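You operate a simulated robot arm through the tools that you are given. There is no shell and no other tool. Be economical: measure what you need, move in short steps, check, and stop when the job is done.

Carry out the task below with a simulated two-armed robot. There is one attempt and no reset: what you move stays moved.

JOB
Take the lid off the jar and lay it down on the top of the steel shelf.
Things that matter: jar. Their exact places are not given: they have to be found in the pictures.

The check looks at the end state, three seconds after you hand in, the way a careful person would. Anything else that was tipped, shoved, dropped, spilled or broken makes it a failure. A push-on lid holds only when it is set on centred and level and pressed home; a screw cap is set on level and turned clockwise until tight.

ROBOT AND FRAMES
Two 7-joint arms with two-finger grippers on one trunk, on a base that drives. Base frame: it is fixed to the floor where the robot stands at the start and does not move with it; the origin is under the middle of the robot, x ahead of it, y to its left, z up; the surface under the hand at the start is at about z = 870. Units: mm, degrees, N and s.
The left shoulder is at the start at [24, 216, 1155], the right one opposite. With the tool pointing down near the work surface each hand reaches from about 200 to 760 mm from the robot's upright axis, wherever it stands, measured 20 degrees to its own side. Payload 2.2 kg a hand.
Tool frame (each hand has its own): the origin (TCP) lies between the finger pads and is the grasp point; the fingertips stand 19 mm ahead of it; z points along the fingers, y is the line along which they close. Largest opening 116 mm; the body of the gripper starts 70 mm behind the TCP.
Orientation is that of the tool frame in the base frame, as [roll, pitch, yaw] about the fixed x, y, z axes, in that order (R = Rz(yaw) Ry(pitch) Rx(roll)). With the fingers straight down and closing along the base's y, the tool's x points along the base's -x, its y along +y and its z along -z.

CONTROLS
- The arms move only by the tool send_rows. It takes "left_plan", "right_plan" or both (then of equal length, played together; a hand with none holds still); each is a list of rows, each an object of numbers (a shift or turn left out is 0, a gripper value left out holds the last): "ax", "ay", "az": the turn, a rotation vector about the tool's x, y, z in rad; "tx", "ty", "tz": the shift along the tool's x, y, z in mm; "hand": the closure, from 0 (fully open) to 1 (shut). In form: [{"ax": .., "ay": .., "az": .., "tx": .., "ty": .., "tz": .., "hand": ..}, ...]. A call has 1 to 10 rows; each row shifts and turns the commanded pose from where the row before left it, along the tool's axes as they then stand. A row lasts 0.2 s, in which the tool goes at most 50 mm and 8.6 degrees; a call with a longer step from one row to the next is refused whole, and so is a gripper value outside its range. Where a pose cannot be reached the arm comes as near as it can. A force on the tool above 40 N (or 10 N above the force at the start of the call, whichever is more), or a blocked arm, ends the call early, and 0.2 s more pass. The fingers move at their own pace and stop on an object; they squeeze with about 33 N. The grip force told is the motor's: it shows also when the fingers shut on nothing. Time passes only in rows, and 0.2 s behind the last, so rows that do not move let the fingers close. The reply holds the time, the measured pose of the TCP, the force on the tool along the base axes, the opening and the grip force, in the units named above and with some noise, with the torque about the TCP (base axes, N m) and any sound that the robot's microphone picked up.
- Cameras (640 x 400 px; columns grow to the right, rows downward): "scene" is now at [129.5, 33.3, 1340.7]; the picture's right is [0.34, -0.94, -0.00], its down [-0.40, -0.15, -0.90] and it looks along [0.85, 0.31, -0.43] (base axes); focal length 284 px, centre (320, 200). "left" rides on the left gripper at [69, 15, -96] in its tool frame; the picture's right is [-0.21, 0.98, 0.00], its down [-0.76, -0.17, -0.63] and it looks along [-0.62, -0.14, 0.77] (tool axes); focal length 251 px, centre (320, 200). "right" rides on the right gripper at [69, -15, -97] in its tool frame; the picture's right is [0.21, 0.98, 0.00], its down [-0.76, 0.17, -0.63] and it looks along [-0.62, 0.14, 0.77] (tool axes); focal length 251 px, centre (320, 200).
- grab_frame(camera): a new picture of that camera. No time passes.
- raise_lower(by): slides the trunk up (or, below 0, down) by that many mm; the arms and the scene camera ride with it, the base frame stays. It gives what a move gives, with no picture.
- roll_base(legs): drives the robot by 1 to 6 legs, each [ahead, left, turn to the left] in mm, mm and degrees, along the robot's own axes; the way and the turn of a leg run together, so that a leg with both is an arc; at most 1500 mm and 180 degrees a leg. The arms and the cameras ride along, it lands a little off, and it stops where it bumps. It gives what a move gives.
- aim_head(pan, tilt): turns the head with the scene camera to pan (to the left, within 80 degrees either way) and tilt (down, from -29 to 69), counted from straight ahead of the robot. It gives what a move gives.
- measure_at(camera, pixels): for up to 12 pixels [column, row] of the newest picture of that camera ("zoom" is the newest enlarged one), the place [x, y, z] in the base frame of the surface seen there, good to about 2 mm. No time passes.
- zoom(camera, box): a new picture of the part [left, top, right, bottom] of that camera's present view, enlarged. No time passes.
- close_job(): hands the job in; it is judged then, once.

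Work in short steps. Measure before you move; look again where a grasp or a placing could have gone wrong, and mend it. You have 80 turns and 78 pictures in all, those below and enlarged ones among them. Open the grippers and draw the arms clear of the work before you hand the job in, unless the task says otherwise.

The tools are called after "Request:" as name(argument=value, ...) on one line, values as JSON. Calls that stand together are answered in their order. send_rows: Moves the arms, as the interface text tells. Its arguments: {"type":"object","properties":{"left_plan":{"type":"array"},"right_plan":{"type":"array"}},"required":[]} The other tools are called the same way: raise_lower (by) slides the trunk up or down; roll_base (legs) drives the base; aim_head (pan, tilt) turns the head that bears the scene camera; grab_frame (camera) takes a picture; measure_at (camera, pixels) gives the place of the surface under pixels of a picture; zoom (camera, box) takes an enlarged picture of a part of a camera's view; close_job () hands the job in.

At the start:

```text
t: 0.0
left_eef_pos: [482.5, 309.6, 1176.6]
left_tcp_rot: [-180.0, 0.0, 180.0]
left_ft_force: [0.1, -0.3, 0.5]
left_ft_torque: [0.03, 0.01, 0.03]
left_gripper_width: 116.0
left_grasp_force: 0.1
right_eef_pos: [400.4, -28.5, 1128.4]
right_tcp_rot: [-180.0, 0.0, 180.0]
right_ft_force: [-0.5, 0.2, -0.7]
right_ft_torque: [-0.01, -0.02, -0.03]
right_gripper_width: 116.1
right_grasp_force: 0.1
trunk travel left (down, up): [-300.0, 190.0]
robot x, y, heading: [-0.1, 1.0, 0.1]
head pan, tilt: [20.1, 25.1]
```

scene: 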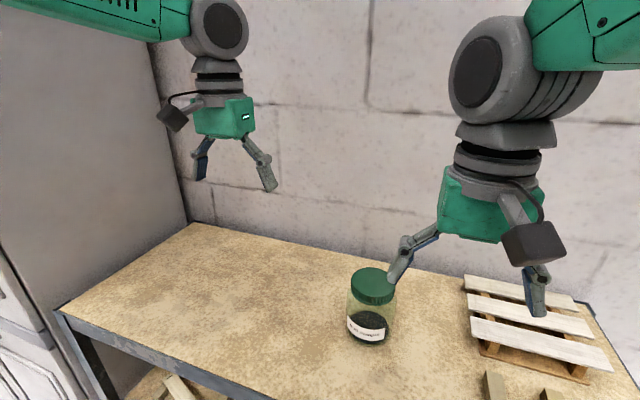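
right: 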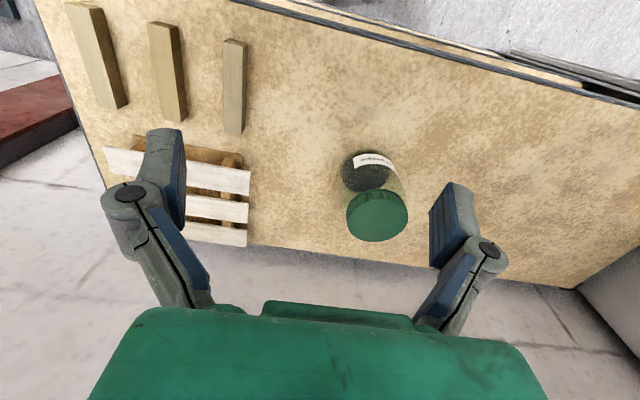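
left: 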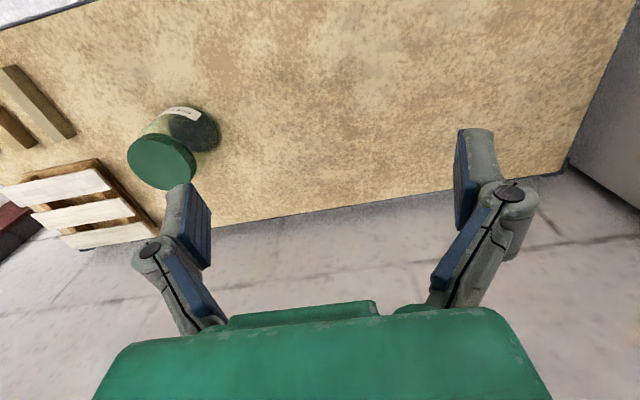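

The jar with its green lid is at about (372,287) in the scene view. No steel shelf is visible yet, so I measure the jar and look around with the head.

Request:
measure_at(camera="scene", pixels=[[372, 280], [352, 280], [393, 284], [372, 300], [368, 340], [300, 290], [350, 310]])

Request:
zoom(camera="scene", box=[310, 250, 430, 360])

Request:
aim_head(pan=-50, tilt=25)

Request:
grab_frame(camera="scene")

```text
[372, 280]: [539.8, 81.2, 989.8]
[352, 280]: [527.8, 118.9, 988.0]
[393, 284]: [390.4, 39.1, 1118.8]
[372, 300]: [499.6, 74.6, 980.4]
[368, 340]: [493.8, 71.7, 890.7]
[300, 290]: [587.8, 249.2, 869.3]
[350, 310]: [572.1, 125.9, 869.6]
```

```text
3.64 times, centred on (370, 305) of scene
```

zoom: 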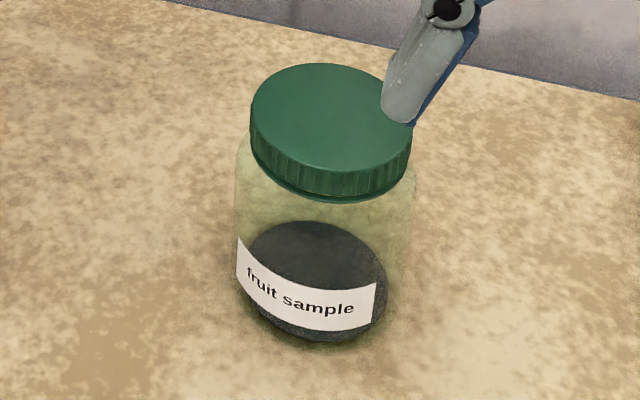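

```text
t: 1.4
left_eef_pos: [479.3, 310.7, 1177.3]
left_tcp_rot: [-179.9, 0.1, 180.0]
left_ft_force: [0.2, 0.1, 0.4]
left_ft_torque: [-0.01, -0.02, -0.02]
left_gripper_width: 116.0
left_grasp_force: 0.0
right_eef_pos: [398.7, -27.8, 1129.8]
right_tcp_rot: [179.9, 0.1, 179.9]
right_ft_force: [0.7, -0.1, 0.5]
right_ft_torque: [-0.01, 0.01, 0.01]
right_gripper_width: 116.2
right_grasp_force: 0.1
trunk travel left (down, up): [-300.0, 190.0]
robot x, y, heading: [-3.1, 0.5, -0.0]
head pan, tilt: [-50.0, 25.0]
```

```text
73 pictures are left
```

scene: 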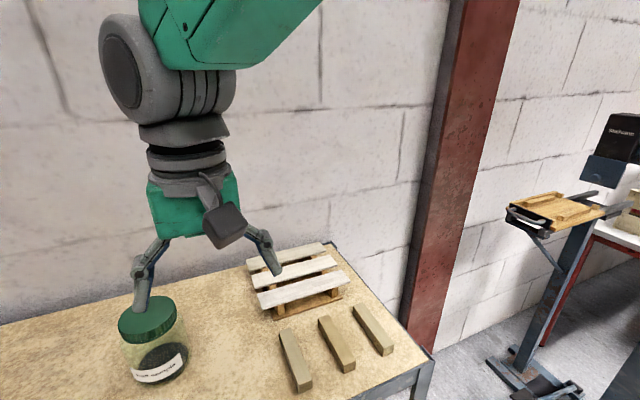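

The ribbed lid looks like a screw cap. The shelf isn't visible to the right, so I look to the far right and the left.

Request:
aim_head(pan=-80, tilt=15)

Request:
grab_frame(camera="scene")

Request:
aim_head(pan=78, tilt=20)

Request:
grab_frame(camera="scene")

```text
t: 2.4
left_eef_pos: [479.9, 309.7, 1177.8]
left_tcp_rot: [-180.0, 0.2, -179.9]
left_ft_force: [0.1, 0.3, 0.1]
left_ft_torque: [0.0, 0.01, 0.0]
left_gripper_width: 115.8
left_grasp_force: 0.1
right_eef_pos: [397.4, -26.5, 1128.3]
right_tcp_rot: [-179.9, 0.0, -180.0]
right_ft_force: [-0.1, 0.0, 0.5]
right_ft_torque: [0.0, 0.0, -0.01]
right_gripper_width: 116.0
right_grasp_force: 0.0
trunk travel left (down, up): [-300.0, 190.0]
robot x, y, heading: [-0.4, 0.6, 0.3]
head pan, tilt: [-80.0, 15.0]
```

```text
72 pictures are left
```

scene: 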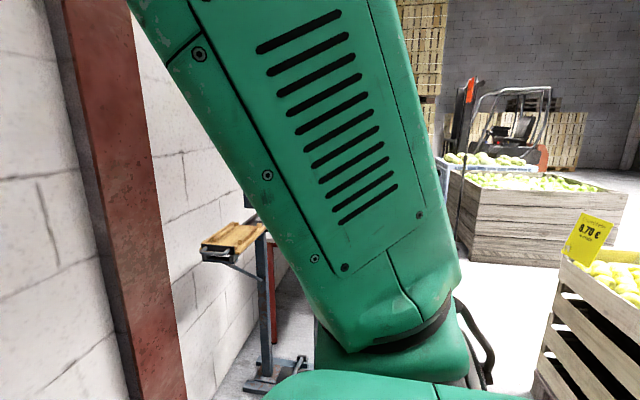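

```text
t: 4.8
left_eef_pos: [478.8, 309.8, 1175.7]
left_tcp_rot: [-180.0, 0.2, 180.0]
left_ft_force: [0.3, -0.4, 0.6]
left_ft_torque: [0.0, -0.02, 0.0]
left_gripper_width: 115.8
left_grasp_force: 0.1
right_eef_pos: [398.0, -27.3, 1130.1]
right_tcp_rot: [-179.9, 0.1, -180.0]
right_ft_force: [-0.7, -0.1, 0.6]
right_ft_torque: [0.0, 0.0, 0.02]
right_gripper_width: 116.0
right_grasp_force: 0.1
trunk travel left (down, up): [-300.0, 190.0]
robot x, y, heading: [2.6, -2.0, 0.1]
head pan, tilt: [78.0, 20.0]
```

```text
71 pictures are left
```

scene: 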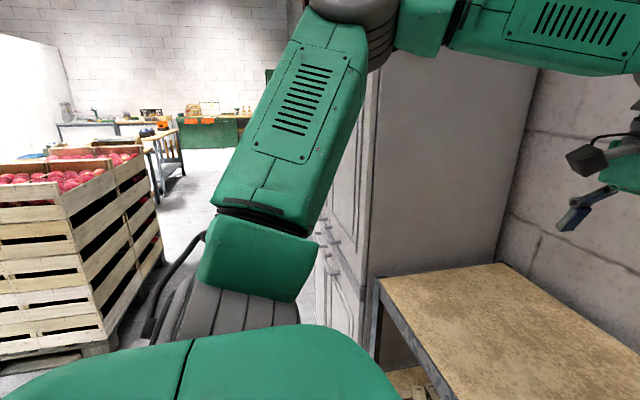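

No shelf yet except possibly behind or below; I look down in front at the bench's lower part and the floor.

Request:
aim_head(pan=0, tilt=60)

Request:
grab_frame(camera="scene")

Request:
aim_head(pan=0, tilt=0)

Request:
grab_frame(camera="scene")

```text
t: 6.3
left_eef_pos: [479.6, 310.1, 1178.4]
left_tcp_rot: [-179.9, 0.1, 179.9]
left_ft_force: [0.3, -1.1, 0.0]
left_ft_torque: [-0.02, 0.01, -0.01]
left_gripper_width: 116.1
left_grasp_force: 0.0
right_eef_pos: [397.4, -26.3, 1129.7]
right_tcp_rot: [-179.9, 0.1, 180.0]
right_ft_force: [-0.1, 0.3, -0.3]
right_ft_torque: [0.0, 0.0, -0.03]
right_gripper_width: 116.0
right_grasp_force: 0.1
trunk travel left (down, up): [-300.0, 190.0]
robot x, y, heading: [3.2, 0.7, 0.0]
head pan, tilt: [0.0, 60.0]
```

```text
70 pictures are left
```

scene: 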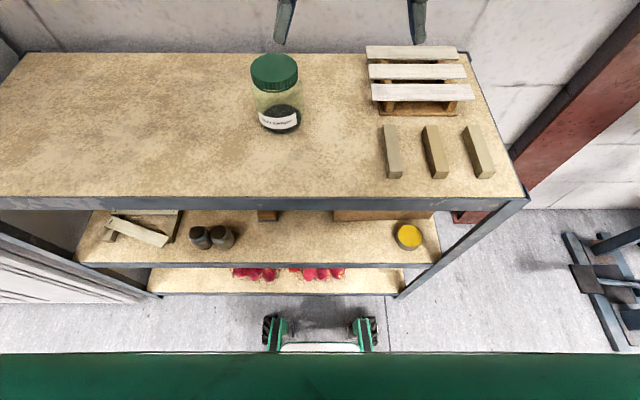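

```text
t: 7.6
left_eef_pos: [478.9, 310.2, 1177.2]
left_tcp_rot: [-179.9, 0.1, 180.0]
left_ft_force: [0.5, -0.3, -0.1]
left_ft_torque: [0.04, 0.0, 0.04]
left_gripper_width: 116.3
left_grasp_force: 0.0
right_eef_pos: [397.8, -25.7, 1129.7]
right_tcp_rot: [-179.9, 0.1, 180.0]
right_ft_force: [-0.2, 0.0, 1.2]
right_ft_torque: [0.0, 0.02, 0.01]
right_gripper_width: 115.9
right_grasp_force: 0.1
trunk travel left (down, up): [-300.0, 190.0]
robot x, y, heading: [-1.3, -1.6, 0.1]
head pan, tilt: [0.0, 0.0]
```

```text
69 pictures are left
```

scene: 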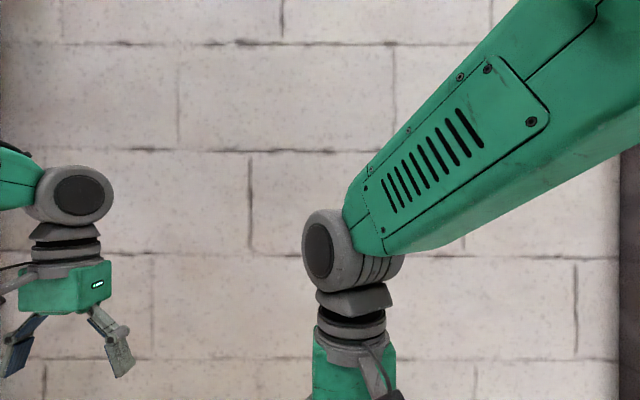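

The jar stands on a steel-framed shelving unit, whose top board is the "top of the steel shelf". I now measure the jar exactly with an unobstructed view.

Request:
aim_head(pan=8, tilt=45)

Request:
grab_frame(camera="scene")

Request:
zoom(camera="scene", box=[260, 80, 420, 180])

Request:
zoom(camera="right", box=[300, 120, 460, 260])

```text
t: 8.7
left_eef_pos: [478.9, 309.3, 1176.8]
left_tcp_rot: [-179.9, 0.0, -179.9]
left_ft_force: [-0.1, 0.2, -0.8]
left_ft_torque: [-0.03, 0.02, -0.06]
left_gripper_width: 115.7
left_grasp_force: 0.0
right_eef_pos: [397.9, -27.2, 1129.0]
right_tcp_rot: [-179.9, 0.2, -179.9]
right_ft_force: [0.1, 0.4, 0.2]
right_ft_torque: [0.01, -0.01, 0.0]
right_gripper_width: 115.9
right_grasp_force: 0.1
trunk travel left (down, up): [-300.0, 190.0]
robot x, y, heading: [-0.0, 1.1, 0.0]
head pan, tilt: [8.0, 45.0]
```

```text
68 pictures are left
```

scene: 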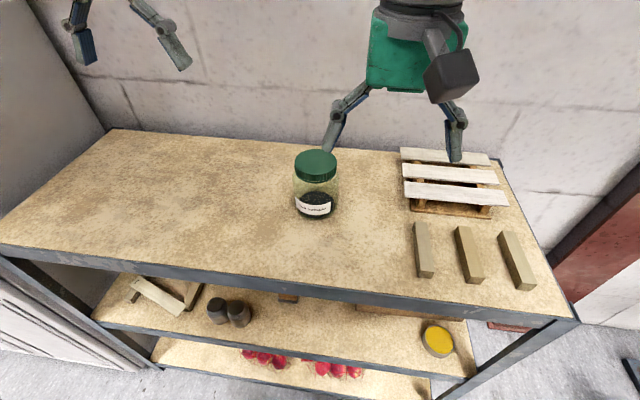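

```text
4.00 times, centred on (340, 130) of scene
```

zoom: 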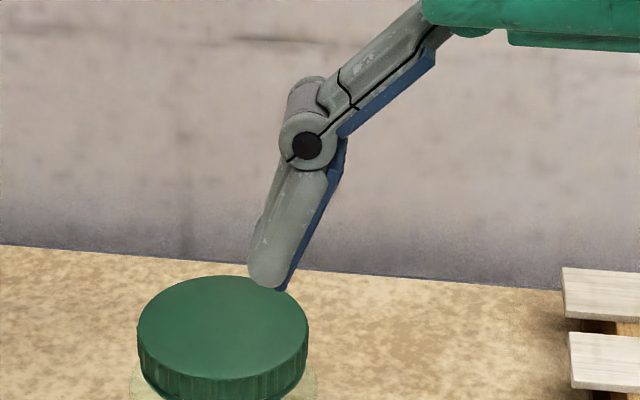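

```text
2.86 times, centred on (380, 190) of right
```

zoom: 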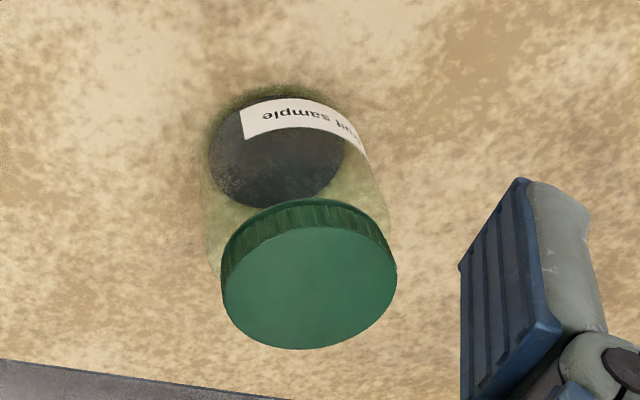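

I measure lid rim points and body edges in the enlarged right-camera picture and in the scene.

Request:
measure_at(camera="zoom", pixels=[[225, 290], [394, 275], [310, 228], [300, 346], [310, 290], [250, 325], [370, 320], [300, 212], [208, 225], [388, 220], [340, 215]])

Request:
measure_at(camera="scene", pixels=[[297, 163], [336, 165], [316, 151], [316, 176], [295, 195], [338, 195], [316, 210], [316, 217], [316, 187], [316, 179], [316, 183]])

```text
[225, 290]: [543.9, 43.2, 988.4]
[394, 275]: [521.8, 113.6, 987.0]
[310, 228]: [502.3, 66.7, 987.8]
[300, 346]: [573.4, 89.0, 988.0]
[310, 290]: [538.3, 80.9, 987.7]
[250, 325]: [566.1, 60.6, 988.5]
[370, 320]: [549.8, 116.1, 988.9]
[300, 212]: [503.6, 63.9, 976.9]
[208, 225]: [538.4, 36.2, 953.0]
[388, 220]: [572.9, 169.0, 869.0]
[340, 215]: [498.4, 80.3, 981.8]
```

```text
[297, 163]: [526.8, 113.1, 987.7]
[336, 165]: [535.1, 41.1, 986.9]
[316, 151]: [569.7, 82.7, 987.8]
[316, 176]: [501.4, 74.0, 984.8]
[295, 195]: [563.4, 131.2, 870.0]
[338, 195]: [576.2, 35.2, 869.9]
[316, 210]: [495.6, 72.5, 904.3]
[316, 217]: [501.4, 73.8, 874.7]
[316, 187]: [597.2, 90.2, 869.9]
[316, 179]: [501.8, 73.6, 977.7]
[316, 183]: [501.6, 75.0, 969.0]
```

Lid centre ≈ (537, 79), top z 988, bottom of lid ≈ 968, radius ≈ 38; body radius ≈ 42. The left hand will hold the body horizontally from the left while the right hand turns the lid. I check the locker clearance at (60,80), then first shift left hand and begin rotating it.

Request:
measure_at(camera="scene", pixels=[[30, 60], [60, 100], [10, 120], [5, 180], [250, 120], [450, 180]])

Request:
send_rows(left_plan=[{"ty": -40}, {"ty": -40}, {"ty": -30}, {"ax": 0.0932, "ay": 0.0538, "az": -0.0932}, {"ax": 0.0932, "ay": 0.0538, "az": -0.0932}, {"ax": 0.0932, "ay": 0.0538, "az": -0.0932}, {"ax": 0.0932, "ay": 0.0538, "az": -0.0932}, {"ax": 0.0932, "ay": 0.0538, "az": -0.0932}, {"ax": 0.0932, "ay": 0.0538, "az": -0.0932}, {"ax": 0.0932, "ay": 0.0538, "az": -0.0932}])

```text
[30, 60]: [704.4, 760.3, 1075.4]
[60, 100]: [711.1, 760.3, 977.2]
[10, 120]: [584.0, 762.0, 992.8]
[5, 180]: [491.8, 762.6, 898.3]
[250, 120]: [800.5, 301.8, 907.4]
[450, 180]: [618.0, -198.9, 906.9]
```

```text
t: 10.9
left_eef_pos: [479.9, 202.5, 1179.4]
left_tcp_rot: [-149.2, -31.1, -149.5]
left_ft_force: [0.1, -0.2, 0.0]
left_ft_torque: [-0.02, -0.01, 0.02]
left_gripper_width: 115.8
left_grasp_force: 0.2
right_eef_pos: [398.0, -25.4, 1129.4]
right_tcp_rot: [-179.9, 0.1, -180.0]
right_ft_force: [0.1, -0.1, -0.7]
right_ft_torque: [0.02, -0.02, -0.02]
right_gripper_width: 116.1
right_grasp_force: 0.1
trunk travel left (down, up): [-300.0, 190.0]
robot x, y, heading: [-1.2, -0.7, 0.0]
head pan, tilt: [8.0, 45.0]
```

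Locker at y≈760, plenty of room. I finish the remaining 10 rotation rows.

Request:
send_rows(left_plan=[{"ax": 0.0932, "ay": 0.0538, "az": -0.0932}, {"ax": 0.0932, "ay": 0.0538, "az": -0.0932}, {"ax": 0.0932, "ay": 0.0538, "az": -0.0932}, {"ax": 0.0932, "ay": 0.0538, "az": -0.0932}, {"ax": 0.0932, "ay": 0.0538, "az": -0.0932}, {"ax": 0.0932, "ay": 0.0538, "az": -0.0932}, {"ax": 0.0932, "ay": 0.0538, "az": -0.0932}, {"ax": 0.0932, "ay": 0.0538, "az": -0.0932}, {"ax": 0.0932, "ay": 0.0538, "az": -0.0932}, {"ax": 0.0932, "ay": 0.0538, "az": -0.0932}])

Request:
grab_frame(camera="scene")

```text
t: 13.1
left_eef_pos: [479.4, 200.9, 1177.0]
left_tcp_rot: [23.7, -89.8, 96.4]
left_ft_force: [0.6, -0.1, -0.5]
left_ft_torque: [-0.02, 0.01, -0.03]
left_gripper_width: 115.9
left_grasp_force: 0.0
right_eef_pos: [398.6, -26.7, 1129.0]
right_tcp_rot: [-179.9, 0.1, 180.0]
right_ft_force: [-1.0, -0.4, -0.8]
right_ft_torque: [-0.01, -0.01, 0.0]
right_gripper_width: 116.1
right_grasp_force: 0.0
trunk travel left (down, up): [-300.0, 190.0]
robot x, y, heading: [-1.9, 0.8, 0.0]
head pan, tilt: [8.0, 45.0]
```

```text
65 pictures are left
```

scene: 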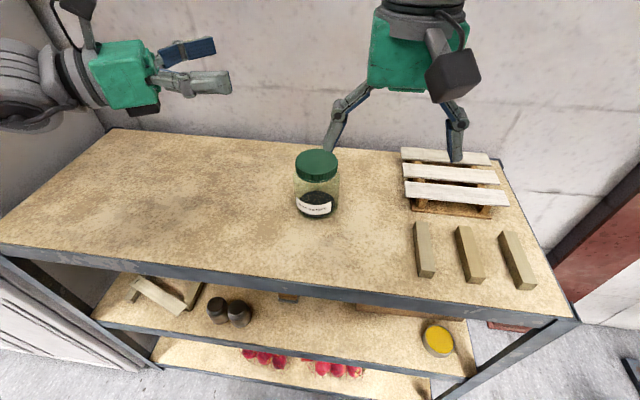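

The hand is level with its camera up. I check how far the wrist parts hang below the tool axis (z 1177) before choosing the grip height.

Request:
zoom(camera="scene", box=[0, 0, 260, 140])

Request:
measure_at(camera="scene", pixels=[[75, 8], [148, 108], [90, 100], [50, 120], [125, 100], [65, 60], [30, 100], [190, 92], [228, 85]])

```text
2.46 times, centred on (130, 70) of scene
```

zoom: 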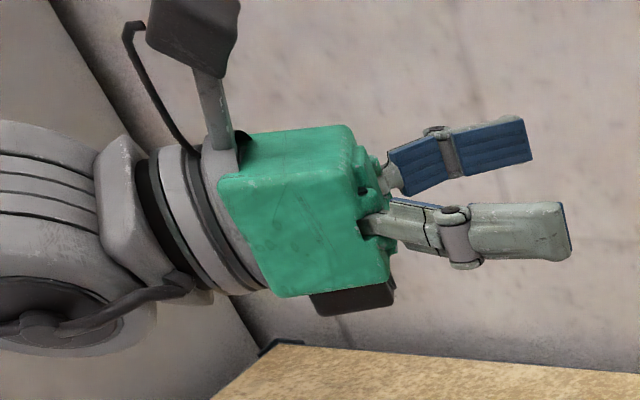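

```text
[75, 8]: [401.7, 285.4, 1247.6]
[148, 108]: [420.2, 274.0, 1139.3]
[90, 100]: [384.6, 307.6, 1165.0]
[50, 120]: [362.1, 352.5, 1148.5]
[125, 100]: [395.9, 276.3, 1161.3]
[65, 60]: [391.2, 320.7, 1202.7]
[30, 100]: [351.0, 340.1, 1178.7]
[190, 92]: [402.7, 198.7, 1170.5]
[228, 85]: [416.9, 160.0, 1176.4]
```

Request:
measure_at(camera="scene", pixels=[[24, 142], [40, 140], [10, 135], [55, 128], [160, 114], [143, 127], [80, 110]])

```text
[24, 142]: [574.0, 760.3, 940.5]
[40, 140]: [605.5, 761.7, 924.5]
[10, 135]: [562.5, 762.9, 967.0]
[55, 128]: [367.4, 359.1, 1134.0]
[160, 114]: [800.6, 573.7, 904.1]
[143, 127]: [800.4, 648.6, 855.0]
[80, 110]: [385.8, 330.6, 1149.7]
```

Wrist hangs roughly 50 mm below the axis, so I'll grip at z≈935 with a slight 5° downward tilt. Lowering to the pre-grasp pose ~110 mm off the jar.

Request:
send_rows(left_plan=[{"tx": -40, "tz": 8, "ty": 5}, {"tx": -40, "tz": 9, "ty": 6}, {"tx": -40}, {"tx": -40}, {"tx": -40}, {"tx": -42, "ay": -0.087}, {}])

Request:
grab_frame(camera="scene")

Request:
grab_frame(camera="left")

```text
t: 14.7
left_eef_pos: [477.8, 180.8, 937.1]
left_tcp_rot: [-179.5, -85.1, -60.5]
left_ft_force: [-0.1, -0.5, -0.3]
left_ft_torque: [0.0, -0.02, -0.01]
left_gripper_width: 116.0
left_grasp_force: 0.0
right_eef_pos: [397.2, -27.8, 1130.5]
right_tcp_rot: [-179.9, 0.0, 180.0]
right_ft_force: [-0.5, 0.6, -0.1]
right_ft_torque: [0.0, -0.04, -0.03]
right_gripper_width: 116.0
right_grasp_force: 0.0
trunk travel left (down, up): [-300.0, 190.0]
robot x, y, heading: [0.3, 2.0, 0.2]
head pan, tilt: [8.0, 45.0]
```

```text
63 pictures are left
```

scene: 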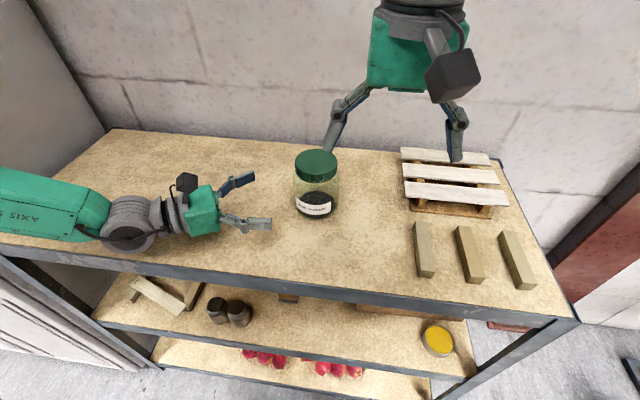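

```text
62 pictures are left
```

left: 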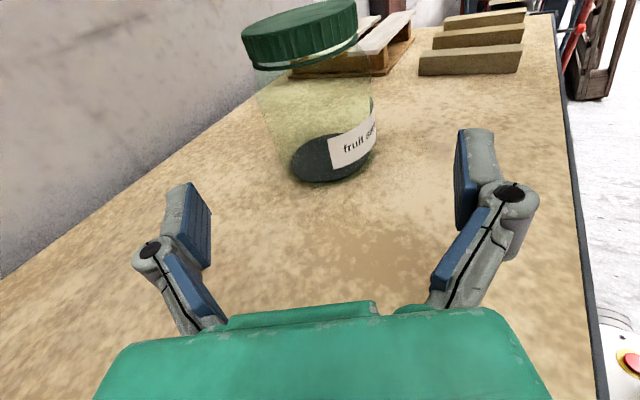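

The jar sits between the open fingers. I advance 110 mm in along the tool while compensating height.

Request:
send_rows(left_plan=[{"tz": 28, "tx": 2}, {"tz": 28, "tx": 2}, {"tz": 27, "tx": 2}, {"tz": 26, "tx": 2}, {}])

Request:
grab_frame(camera="left")

Request:
grab_frame(camera="scene")

```text
t: 15.9
left_eef_pos: [532.1, 85.2, 934.8]
left_tcp_rot: [-179.8, -85.2, -60.3]
left_ft_force: [-0.4, 0.1, -1.1]
left_ft_torque: [0.01, 0.0, 0.0]
left_gripper_width: 115.9
left_grasp_force: 0.0
right_eef_pos: [397.9, -27.0, 1130.1]
right_tcp_rot: [-179.9, 0.0, -179.9]
right_ft_force: [0.2, 0.0, 0.1]
right_ft_torque: [-0.02, 0.0, 0.01]
right_gripper_width: 116.4
right_grasp_force: 0.0
trunk travel left (down, up): [-300.0, 190.0]
robot x, y, heading: [-0.2, -1.6, 0.1]
head pan, tilt: [8.0, 45.0]
```

```text
61 pictures are left
```

left: 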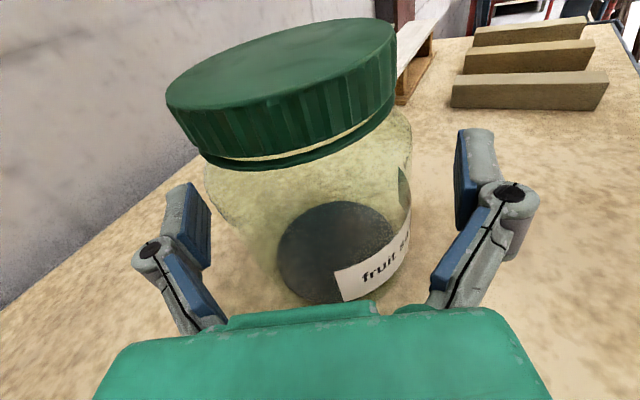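

```text
60 pictures are left
```

scene: 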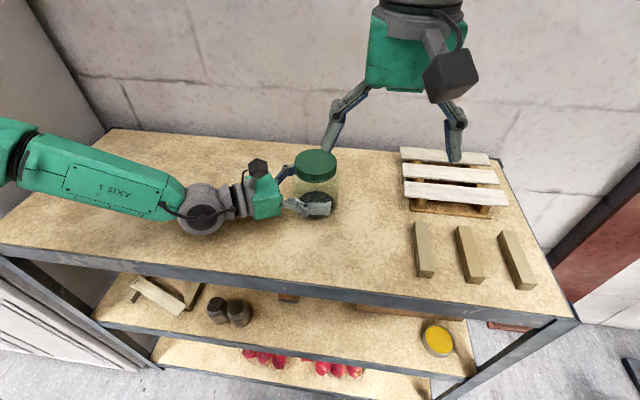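

The jar is nearly centred between the pads (about 1–2 mm off). I close the left hand on the jar body.

Request:
send_rows(left_plan=[{"ty": -1.2}, {"hand": 0.2}, {"hand": 0.3}, {"hand": 0.45}, {"hand": 0.45}, {"hand": 0.45}])

Request:
grab_frame(camera="left")

Request:
measure_at(camera="scene", pixels=[[297, 163], [336, 165], [316, 151], [316, 172]])

```text
t: 17.3
left_eef_pos: [534.5, 86.7, 934.2]
left_tcp_rot: [-179.9, -85.1, -60.1]
left_ft_force: [0.4, 1.7, 1.8]
left_ft_torque: [0.04, 0.06, -0.01]
left_gripper_width: 88.0
left_grasp_force: 33.6
right_eef_pos: [397.0, -26.4, 1129.1]
right_tcp_rot: [-179.9, 0.2, -180.0]
right_ft_force: [0.0, 0.7, -0.4]
right_ft_torque: [-0.02, -0.03, 0.01]
right_gripper_width: 116.3
right_grasp_force: 0.1
trunk travel left (down, up): [-300.0, 190.0]
robot x, y, heading: [0.0, -0.7, 0.2]
head pan, tilt: [8.0, 45.0]
```

```text
59 pictures are left
```

left: 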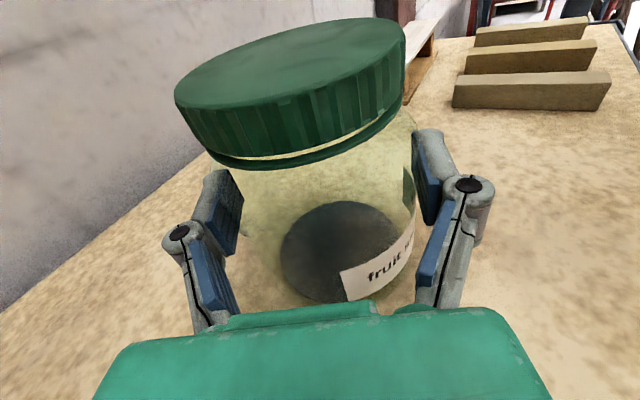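

```text
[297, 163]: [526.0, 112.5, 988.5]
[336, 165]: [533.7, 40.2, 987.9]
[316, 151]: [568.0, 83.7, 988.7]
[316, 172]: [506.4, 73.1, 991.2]
```

Jar held at 88 mm, 34 N. Next the right hand goes above the lid and turns its yaw by about −110° so there is a long counter-clockwise sweep clear of the left camera.

Request:
send_rows(right_plan=[{"tx": -35, "ty": 26}, {"tx": -35, "ty": 26}, {"tx": -35, "ty": 26}, {"tx": -33, "ty": 26}, {"az": 0.137}, {"az": 0.137}, {"az": 0.137}, {"az": 0.137}, {"az": 0.137}, {"az": 0.137}])

Request:
send_rows(right_plan=[{"az": 0.137}, {"az": 0.137}, {"az": 0.137}, {"az": 0.137}, {"az": 0.137}, {"az": 0.137}, {"az": 0.137}, {"az": 0.137}, {}])

Request:
grab_frame(camera="scene")

Request:
grab_frame(camera="right")

```text
t: 19.7
left_eef_pos: [532.7, 83.4, 934.1]
left_tcp_rot: [-177.2, -85.1, -62.8]
left_ft_force: [0.1, 0.1, 0.0]
left_ft_torque: [0.02, 0.02, 0.07]
left_gripper_width: 87.8
left_grasp_force: 32.8
right_eef_pos: [552.3, 46.3, 1150.4]
right_tcp_rot: [177.8, -2.4, 129.6]
right_ft_force: [-0.1, -0.2, 0.2]
right_ft_torque: [0.05, -0.04, 0.0]
right_gripper_width: 115.9
right_grasp_force: 0.0
trunk travel left (down, up): [-300.0, 190.0]
robot x, y, heading: [-2.6, 0.8, 0.2]
head pan, tilt: [8.0, 45.0]
stopped in row 10 (right hand): the arm was blocked; the commanded pose is now the measured one
```

```text
t: 21.9
left_eef_pos: [528.0, 83.2, 937.0]
left_tcp_rot: [-174.1, -85.0, -66.0]
left_ft_force: [-0.4, 0.8, -1.4]
left_ft_torque: [0.03, 0.02, -0.04]
left_gripper_width: 87.4
left_grasp_force: 32.9
right_eef_pos: [566.2, 14.5, 1175.4]
right_tcp_rot: [-177.6, -6.9, 63.1]
right_ft_force: [-0.3, -0.4, 0.0]
right_ft_torque: [-0.01, -0.02, -0.04]
right_gripper_width: 116.1
right_grasp_force: 0.0
trunk travel left (down, up): [-300.0, 190.0]
robot x, y, heading: [-0.9, -3.4, -0.2]
head pan, tilt: [8.0, 45.0]
stopped in row 9 (right hand): the arm was blocked; the commanded pose is now the measured one
```

```text
58 pictures are left
```

scene: 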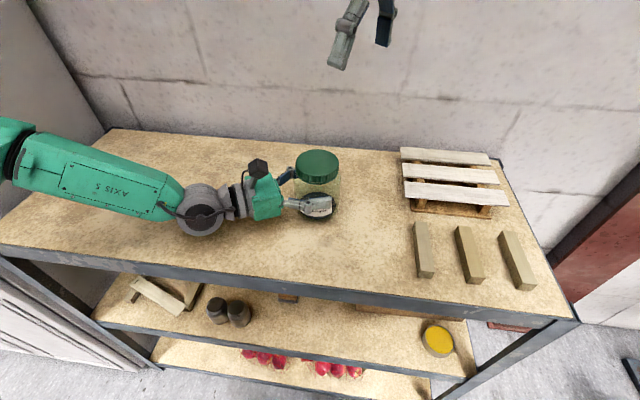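

```text
57 pictures are left
```

right: 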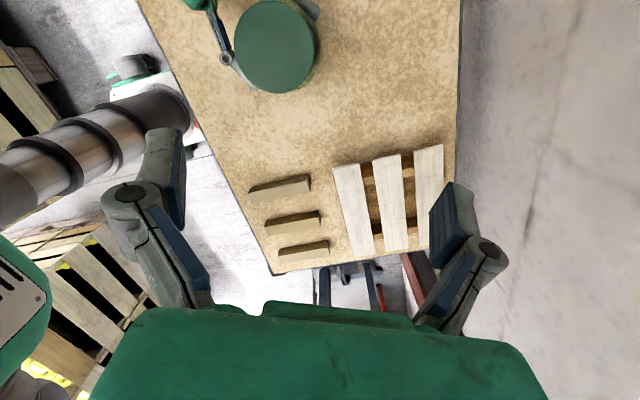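

The right arm got blocked and pushed the left slightly, so arms seem to be touching somewhere. I look up to see where.

Request:
aim_head(pan=0, tilt=15)

Request:
grab_frame(camera="scene")

Request:
grab_frame(camera="left")

```text
t: 22.9
left_eef_pos: [528.8, 83.0, 937.9]
left_tcp_rot: [-174.6, -85.2, -65.4]
left_ft_force: [0.7, 0.6, -2.1]
left_ft_torque: [0.01, 0.03, -0.01]
left_gripper_width: 87.6
left_grasp_force: 32.9
right_eef_pos: [567.1, 14.5, 1174.0]
right_tcp_rot: [-177.6, -7.0, 63.3]
right_ft_force: [-0.3, -0.5, -0.4]
right_ft_torque: [0.01, -0.03, 0.01]
right_gripper_width: 115.8
right_grasp_force: 0.1
trunk travel left (down, up): [-300.0, 190.0]
robot x, y, heading: [0.7, -0.8, 0.1]
head pan, tilt: [0.0, 15.0]
```

```text
56 pictures are left
```

scene: 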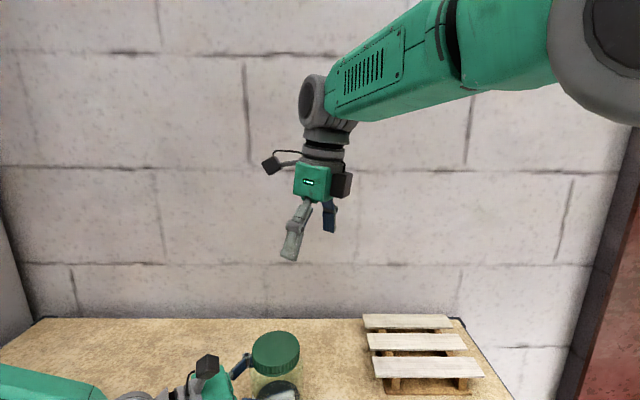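

```text
55 pictures are left
```

left: 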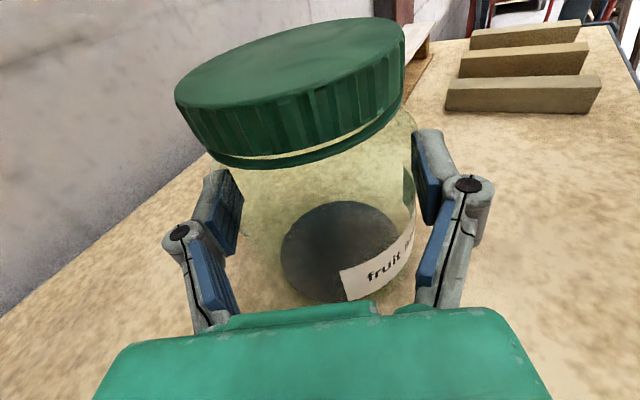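

Request:
aim_head(pan=50, tilt=40)

Request:
grab_frame(camera="scene")

Request:
aim_head(pan=-55, tilt=15)

Request:
grab_frame(camera="scene")

```text
t: 24.1
left_eef_pos: [528.2, 84.2, 936.7]
left_tcp_rot: [-174.6, -85.1, -65.3]
left_ft_force: [0.5, -1.2, -1.5]
left_ft_torque: [0.03, -0.03, 0.0]
left_gripper_width: 87.7
left_grasp_force: 33.3
right_eef_pos: [567.1, 15.3, 1174.6]
right_tcp_rot: [-177.7, -6.9, 63.4]
right_ft_force: [0.1, 0.9, -0.1]
right_ft_torque: [-0.01, -0.01, 0.02]
right_gripper_width: 116.0
right_grasp_force: 0.0
trunk travel left (down, up): [-300.0, 190.0]
robot x, y, heading: [0.9, 2.2, 0.1]
head pan, tilt: [50.0, 40.0]
```

```text
54 pictures are left
```

scene: 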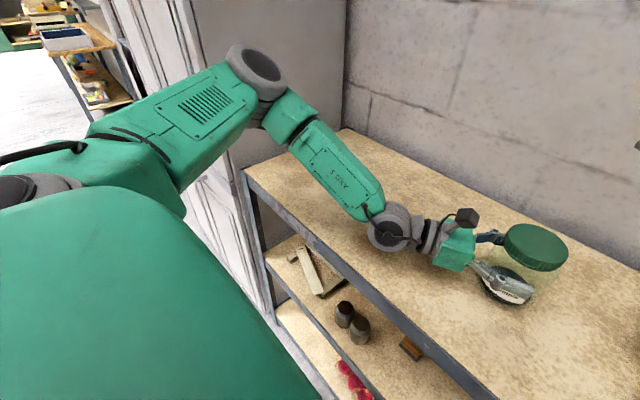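

```text
t: 25.9
left_eef_pos: [528.6, 83.3, 937.0]
left_tcp_rot: [-174.6, -85.1, -65.3]
left_ft_force: [0.0, -0.1, -2.6]
left_ft_torque: [0.02, 0.02, -0.03]
left_gripper_width: 87.7
left_grasp_force: 32.5
right_eef_pos: [566.8, 15.1, 1175.1]
right_tcp_rot: [-177.6, -6.9, 63.3]
right_ft_force: [0.4, 1.0, -0.5]
right_ft_torque: [-0.01, 0.02, -0.02]
right_gripper_width: 116.0
right_grasp_force: 0.0
trunk travel left (down, up): [-300.0, 190.0]
robot x, y, heading: [-1.9, -0.1, -0.0]
head pan, tilt: [-55.0, 15.0]
```

```text
53 pictures are left
```

scene: 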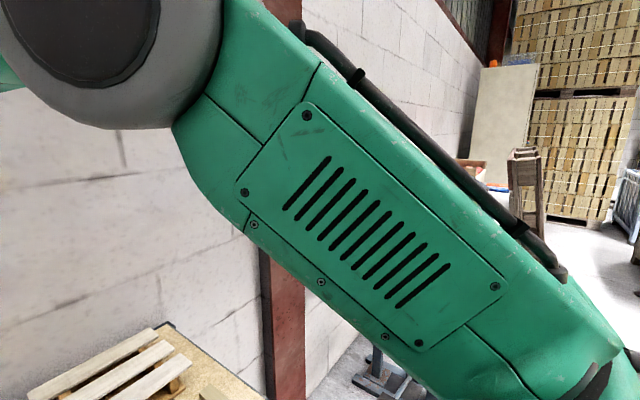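

I check whether the left elbow is against the locker by measuring it.

Request:
aim_head(pan=50, tilt=40)

Request:
zoom(camera="scene", box=[160, 30, 420, 240])

Request:
grab_frame(camera="scene")

Request:
measure_at(camera="scene", pixels=[[255, 65], [235, 50], [281, 75], [300, 115], [245, 170], [210, 190], [255, 150], [330, 130], [220, 130], [100, 140]])

```text
t: 27.7
left_eef_pos: [528.4, 83.8, 937.7]
left_tcp_rot: [-174.6, -85.0, -65.4]
left_ft_force: [0.0, -0.3, -1.3]
left_ft_torque: [0.0, -0.01, 0.0]
left_gripper_width: 87.8
left_grasp_force: 33.1
right_eef_pos: [565.9, 15.3, 1175.9]
right_tcp_rot: [-177.5, -6.8, 63.3]
right_ft_force: [0.2, -1.1, -0.7]
right_ft_torque: [-0.01, 0.0, -0.01]
right_gripper_width: 116.1
right_grasp_force: 0.0
trunk travel left (down, up): [-300.0, 190.0]
robot x, y, heading: [0.3, -2.6, -0.1]
head pan, tilt: [50.0, 40.0]
```

```text
1.90 times, centred on (290, 135) of scene
```

zoom: 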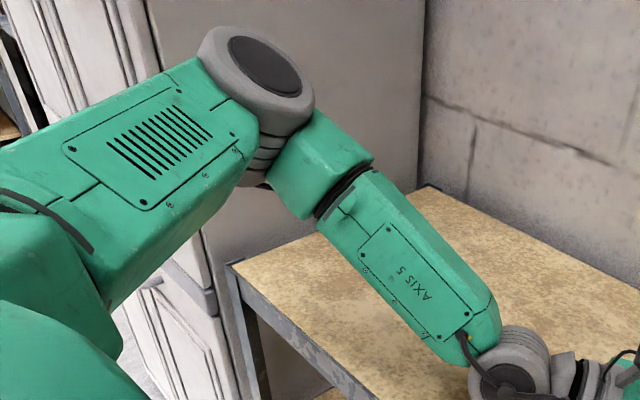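

```text
51 pictures are left
```

scene: 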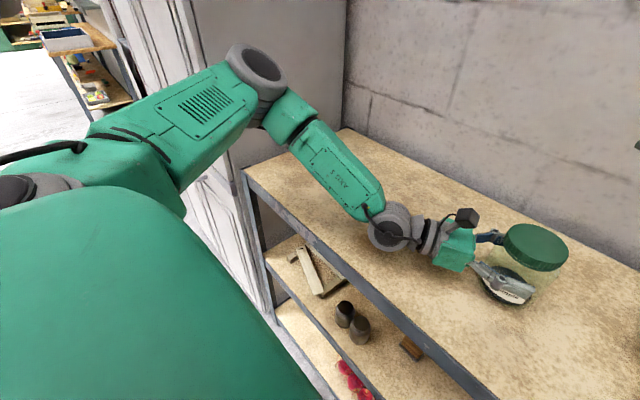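

```text
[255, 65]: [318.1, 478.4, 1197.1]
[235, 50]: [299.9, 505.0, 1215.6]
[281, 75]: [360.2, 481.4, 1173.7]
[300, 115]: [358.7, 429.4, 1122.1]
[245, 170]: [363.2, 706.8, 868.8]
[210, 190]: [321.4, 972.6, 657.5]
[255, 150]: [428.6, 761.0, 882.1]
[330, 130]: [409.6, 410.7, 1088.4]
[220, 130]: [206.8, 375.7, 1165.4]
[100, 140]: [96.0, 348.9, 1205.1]
```

The left arm is clear (elbow 230 mm from the locker), and its heading is unchanged; the right arm evidently ran into joint limits turning that way. I turn it back and test the other direction up high.

Request:
send_rows(right_plan=[{"az": -0.145}, {"az": -0.145}, {"az": -0.145}, {"az": -0.145}, {"az": -0.145}, {"az": -0.145}, {"az": -0.145}, {"az": -0.145}, {"az": -0.145}, {"az": -0.145}])

Request:
send_rows(right_plan=[{"az": -0.145}, {"az": -0.145}, {"az": -0.145}, {"az": -0.145}, {"az": -0.14}, {"az": -0.145}, {"az": -0.145}, {"az": -0.145}, {"az": -0.145}])

```text
t: 29.9
left_eef_pos: [528.8, 83.8, 936.2]
left_tcp_rot: [-174.5, -85.2, -65.4]
left_ft_force: [0.0, 0.6, -3.0]
left_ft_torque: [0.0, 0.02, -0.02]
left_gripper_width: 87.6
left_grasp_force: 33.3
right_eef_pos: [567.3, 15.1, 1174.3]
right_tcp_rot: [173.7, -3.2, 146.8]
right_ft_force: [0.0, -0.1, -0.1]
right_ft_torque: [0.03, -0.02, 0.0]
right_gripper_width: 116.2
right_grasp_force: 0.1
trunk travel left (down, up): [-300.0, 190.0]
robot x, y, heading: [1.2, 1.2, -0.1]
head pan, tilt: [50.0, 40.0]
```

```text
t: 31.9
left_eef_pos: [529.2, 83.8, 936.7]
left_tcp_rot: [-174.6, -85.1, -65.4]
left_ft_force: [0.0, 0.6, -1.2]
left_ft_torque: [0.03, 0.02, 0.01]
left_gripper_width: 87.5
left_grasp_force: 32.4
right_eef_pos: [567.1, 16.3, 1174.0]
right_tcp_rot: [175.4, 5.4, -139.0]
right_ft_force: [-0.5, -0.6, 0.0]
right_ft_torque: [0.03, 0.01, 0.02]
right_gripper_width: 116.1
right_grasp_force: 0.0
trunk travel left (down, up): [-300.0, 190.0]
robot x, y, heading: [-2.5, -4.0, -0.3]
head pan, tilt: [50.0, 40.0]
```

It tracks fine this way (yaw now 221°). I continue to probe the range.

Request:
send_rows(right_plan=[{"az": -0.145}, {"az": -0.145}, {"az": -0.145}, {"az": -0.145}, {"az": -0.145}, {"az": -0.145}, {"az": -0.145}, {"az": -0.145}, {"az": -0.145}, {"az": -0.145}])

```text
t: 34.1
left_eef_pos: [528.5, 83.3, 936.4]
left_tcp_rot: [-174.6, -85.2, -65.3]
left_ft_force: [0.6, -0.7, -1.2]
left_ft_torque: [-0.02, 0.0, 0.0]
left_gripper_width: 87.5
left_grasp_force: 32.6
right_eef_pos: [566.3, 16.1, 1173.6]
right_tcp_rot: [-175.4, 5.3, -55.4]
right_ft_force: [-0.5, 0.5, -0.2]
right_ft_torque: [0.02, -0.01, -0.02]
right_gripper_width: 116.0
right_grasp_force: 0.1
trunk travel left (down, up): [-300.0, 190.0]
robot x, y, heading: [0.9, 1.1, 0.1]
head pan, tilt: [50.0, 40.0]
```

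Yaw 305° is reachable too, so I'll start the grip at yaw ≈235° and sweep to ≥305°. I fix the tilt and turn back to 235°.

Request:
send_rows(right_plan=[{"ax": -0.08, "ay": 0.092}, {"az": 0.145}, {"az": 0.145}, {"az": 0.145}, {"az": 0.145}, {"az": 0.145}, {"az": 0.145}, {"az": 0.145}, {"az": 0.145}, {}])

Request:
aim_head(pan=8, tilt=45)

Request:
zoom(camera="scene", box=[230, 120, 390, 230])

Request:
grab_frame(camera="scene")

```text
t: 36.3
left_eef_pos: [529.8, 83.1, 937.5]
left_tcp_rot: [-174.6, -85.1, -65.3]
left_ft_force: [0.1, -0.4, -0.8]
left_ft_torque: [-0.02, -0.01, 0.03]
left_gripper_width: 87.5
left_grasp_force: 33.4
right_eef_pos: [569.9, 9.6, 1179.9]
right_tcp_rot: [179.6, 0.9, -123.0]
right_ft_force: [-0.4, -0.4, 0.0]
right_ft_torque: [0.0, 0.01, 0.03]
right_gripper_width: 116.1
right_grasp_force: 0.0
trunk travel left (down, up): [-300.0, 190.0]
robot x, y, heading: [1.4, -2.2, 0.2]
head pan, tilt: [50.0, 40.0]
```

```text
t: 37.4
left_eef_pos: [528.3, 83.7, 936.8]
left_tcp_rot: [-174.5, -85.1, -65.5]
left_ft_force: [-0.5, -0.7, -1.7]
left_ft_torque: [0.03, 0.02, -0.01]
left_gripper_width: 87.3
left_grasp_force: 32.5
right_eef_pos: [570.0, 9.7, 1176.7]
right_tcp_rot: [179.6, 0.6, -123.0]
right_ft_force: [-0.5, -0.1, -0.2]
right_ft_torque: [-0.03, 0.02, 0.0]
right_gripper_width: 116.1
right_grasp_force: 0.1
trunk travel left (down, up): [-300.0, 190.0]
robot x, y, heading: [0.3, -1.7, 0.1]
head pan, tilt: [8.0, 45.0]
```

```text
3.64 times, centred on (310, 175) of scene
```

zoom: 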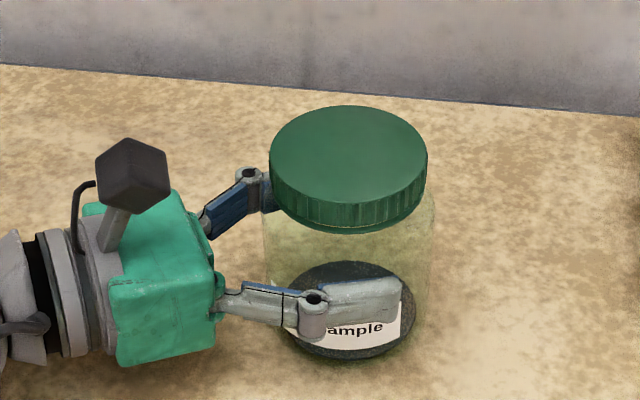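

```text
49 pictures are left
```

scene: 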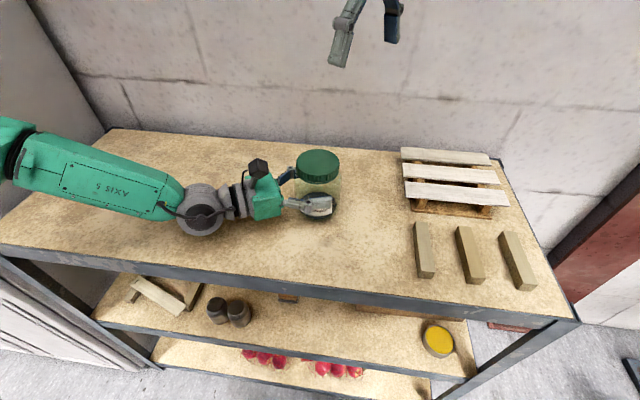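

I measure the lid rim in the enlarged picture, and the left camera's block.

Request:
measure_at(camera="zoom", pixels=[[272, 155], [424, 155], [345, 109], [350, 198], [295, 120], [402, 120], [290, 188], [405, 188], [350, 228], [130, 150], [150, 190], [300, 320]])

```text
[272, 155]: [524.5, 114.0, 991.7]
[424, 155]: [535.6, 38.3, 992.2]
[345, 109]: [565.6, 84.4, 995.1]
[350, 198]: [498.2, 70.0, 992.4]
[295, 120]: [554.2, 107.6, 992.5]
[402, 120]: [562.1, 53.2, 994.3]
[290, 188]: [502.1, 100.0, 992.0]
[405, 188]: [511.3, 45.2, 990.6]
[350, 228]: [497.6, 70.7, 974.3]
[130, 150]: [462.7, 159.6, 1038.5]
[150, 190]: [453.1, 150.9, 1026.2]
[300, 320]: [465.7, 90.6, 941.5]
```

Lid centre ≈ (532, 76.6), top z ≈ 992.5 (jar lifted ~4 mm, still upright). I move the right hand above the lid, staying high first.

Request:
send_rows(right_plan=[{"tx": -9, "ty": 17}, {"tx": -9, "ty": 17}, {"tx": -9, "ty": 17}, {"tx": -8.5, "ty": 17.4}, {}])

```text
t: 38.8
left_eef_pos: [526.3, 81.9, 939.7]
left_tcp_rot: [-171.9, -85.1, -68.0]
left_ft_force: [1.3, -0.4, -1.6]
left_ft_torque: [0.04, 0.02, 0.02]
left_gripper_width: 87.5
left_grasp_force: 33.1
right_eef_pos: [546.7, 46.4, 1171.4]
right_tcp_rot: [176.2, 1.3, -125.8]
right_ft_force: [0.4, -0.9, 0.3]
right_ft_torque: [0.01, -0.03, -0.01]
right_gripper_width: 116.2
right_grasp_force: 0.2
trunk travel left (down, up): [-300.0, 190.0]
robot x, y, heading: [1.8, -0.6, -0.1]
head pan, tilt: [8.0, 45.0]
stopped in row 5 (right hand): the arm was blocked; the commanded pose is now the measured one
```

Blocked again, and the left arm got nudged again, so the arms touch each other closer to the body. I look for the contact.

Request:
aim_head(pan=-15, tilt=-10)

Request:
grab_frame(camera="scene")

Request:
aim_head(pan=25, tilt=20)

Request:
grab_frame(camera="scene")

```text
t: 40.0
left_eef_pos: [525.5, 83.0, 938.3]
left_tcp_rot: [-172.0, -85.1, -68.0]
left_ft_force: [0.3, 0.0, -1.9]
left_ft_torque: [0.02, 0.0, -0.02]
left_gripper_width: 87.5
left_grasp_force: 32.9
right_eef_pos: [547.5, 49.0, 1173.6]
right_tcp_rot: [176.2, 1.4, -125.7]
right_ft_force: [1.0, -0.2, 0.2]
right_ft_torque: [-0.02, -0.03, -0.01]
right_gripper_width: 116.3
right_grasp_force: 0.0
trunk travel left (down, up): [-300.0, 190.0]
robot x, y, heading: [-1.6, -3.9, 0.2]
head pan, tilt: [-15.0, -10.0]
```

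```text
48 pictures are left
```

scene: 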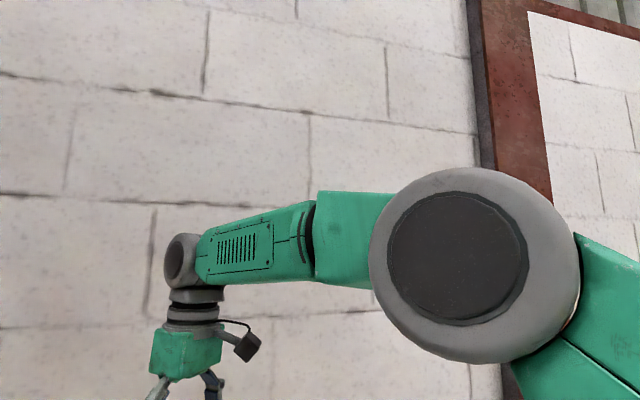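

```text
t: 41.1
left_eef_pos: [526.5, 82.9, 937.9]
left_tcp_rot: [-171.8, -85.2, -67.9]
left_ft_force: [0.1, 0.0, -1.5]
left_ft_torque: [0.02, 0.03, -0.01]
left_gripper_width: 87.4
left_grasp_force: 33.1
right_eef_pos: [545.2, 47.9, 1171.4]
right_tcp_rot: [176.2, 1.3, -125.7]
right_ft_force: [0.0, -0.5, 1.0]
right_ft_torque: [0.0, -0.01, -0.03]
right_gripper_width: 115.9
right_grasp_force: 0.1
trunk travel left (down, up): [-300.0, 190.0]
robot x, y, heading: [2.4, -3.8, 0.3]
head pan, tilt: [25.0, 20.0]
```

```text
47 pictures are left
```

scene: 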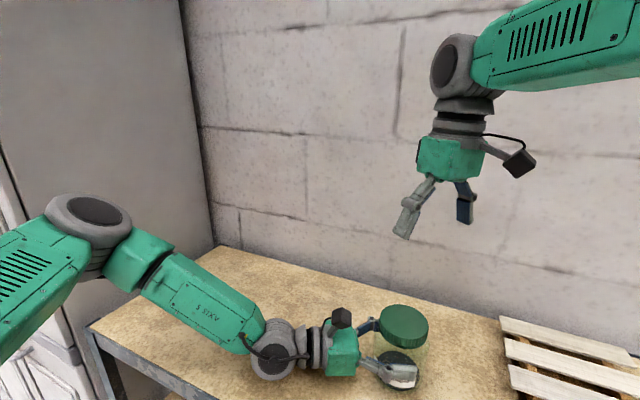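

No contact is visible in front, but the right elbow is folded in close to the head when that hand crosses to y≈77. Better geometry: set the jar down, release it, and drive the robot ~130 mm left so the jar is more in front of the right arm. First the right hand retreats, and the left lowers the jar gently to the shelf.

Request:
send_rows(right_plan=[{"tx": 15, "ty": -30}, {"tx": 15, "ty": -30}, {}])

Request:
send_rows(left_plan=[{"tx": -1.5}, {"tx": -1.5}, {"tx": -1}, {}])

Request:
aim_head(pan=8, tilt=45)

Request:
zoom(camera="scene", box=[230, 120, 390, 230])

Request:
measure_at(camera="zoom", pixels=[[272, 155], [420, 155], [345, 115], [350, 195], [350, 220]])

```text
t: 41.9
left_eef_pos: [525.9, 81.2, 938.6]
left_tcp_rot: [-171.5, -85.1, -68.6]
left_ft_force: [-0.1, -0.4, -1.3]
left_ft_torque: [0.06, 0.04, 0.0]
left_gripper_width: 87.3
left_grasp_force: 33.3
right_eef_pos: [574.5, -8.6, 1167.2]
right_tcp_rot: [176.3, 1.2, -125.7]
right_ft_force: [0.0, 0.5, 1.3]
right_ft_torque: [0.02, -0.02, -0.03]
right_gripper_width: 116.0
right_grasp_force: 0.0
trunk travel left (down, up): [-300.0, 190.0]
robot x, y, heading: [1.2, -1.6, -0.1]
head pan, tilt: [25.0, 20.0]
```

```text
t: 42.9
left_eef_pos: [525.9, 83.7, 934.4]
left_tcp_rot: [-171.7, -85.1, -68.2]
left_ft_force: [-0.4, 0.5, -1.4]
left_ft_torque: [-0.02, -0.01, -0.01]
left_gripper_width: 87.3
left_grasp_force: 32.9
right_eef_pos: [573.7, -9.3, 1166.7]
right_tcp_rot: [176.3, 1.2, -125.7]
right_ft_force: [0.8, 0.5, -0.8]
right_ft_torque: [-0.01, 0.02, 0.0]
right_gripper_width: 116.1
right_grasp_force: 0.1
trunk travel left (down, up): [-300.0, 190.0]
robot x, y, heading: [-2.0, -4.2, -0.2]
head pan, tilt: [25.0, 20.0]
```

```text
t: 43.8
left_eef_pos: [526.9, 81.5, 934.7]
left_tcp_rot: [-171.9, -85.0, -68.0]
left_ft_force: [-0.3, -0.9, -1.1]
left_ft_torque: [0.03, 0.03, 0.03]
left_gripper_width: 87.7
left_grasp_force: 33.4
right_eef_pos: [574.8, -9.3, 1166.4]
right_tcp_rot: [176.4, 1.2, -125.6]
right_ft_force: [1.4, -0.5, -0.7]
right_ft_torque: [-0.04, 0.01, 0.0]
right_gripper_width: 116.2
right_grasp_force: 0.0
trunk travel left (down, up): [-300.0, 190.0]
robot x, y, heading: [-0.1, 3.2, 0.0]
head pan, tilt: [8.0, 45.0]
```

```text
3.64 times, centred on (310, 175) of scene
```

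zoom: 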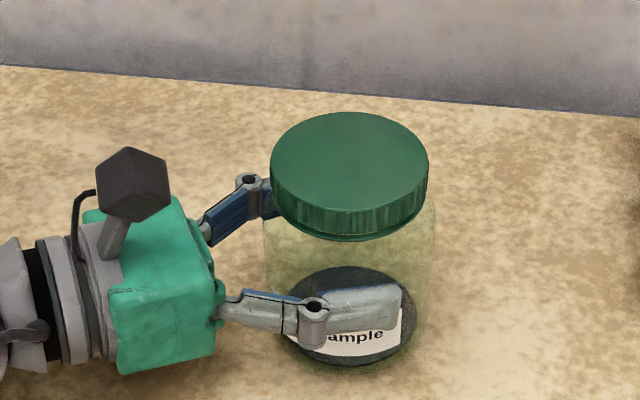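

```text
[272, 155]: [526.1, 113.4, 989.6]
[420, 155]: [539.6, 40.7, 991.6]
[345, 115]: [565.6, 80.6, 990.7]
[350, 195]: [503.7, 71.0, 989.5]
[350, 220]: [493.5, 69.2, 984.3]
```

Still ~2 mm up; lower 3 mm more, then open.

Request:
send_rows(left_plan=[{"tx": -1}, {"tx": -1}, {"tx": -0.5}, {}])

```text
t: 44.8
left_eef_pos: [525.2, 82.6, 933.2]
left_tcp_rot: [-170.8, -85.3, -69.0]
left_ft_force: [0.2, -0.1, 7.6]
left_ft_torque: [-0.19, 0.23, 0.0]
left_gripper_width: 87.2
left_grasp_force: 33.3
right_eef_pos: [573.9, -9.1, 1166.4]
right_tcp_rot: [176.3, 1.1, -125.6]
right_ft_force: [-0.2, -0.2, -0.5]
right_ft_torque: [0.01, 0.01, 0.0]
right_gripper_width: 115.8
right_grasp_force: 0.1
trunk travel left (down, up): [-300.0, 190.0]
robot x, y, heading: [0.1, 2.1, -0.0]
head pan, tilt: [8.0, 45.0]
```

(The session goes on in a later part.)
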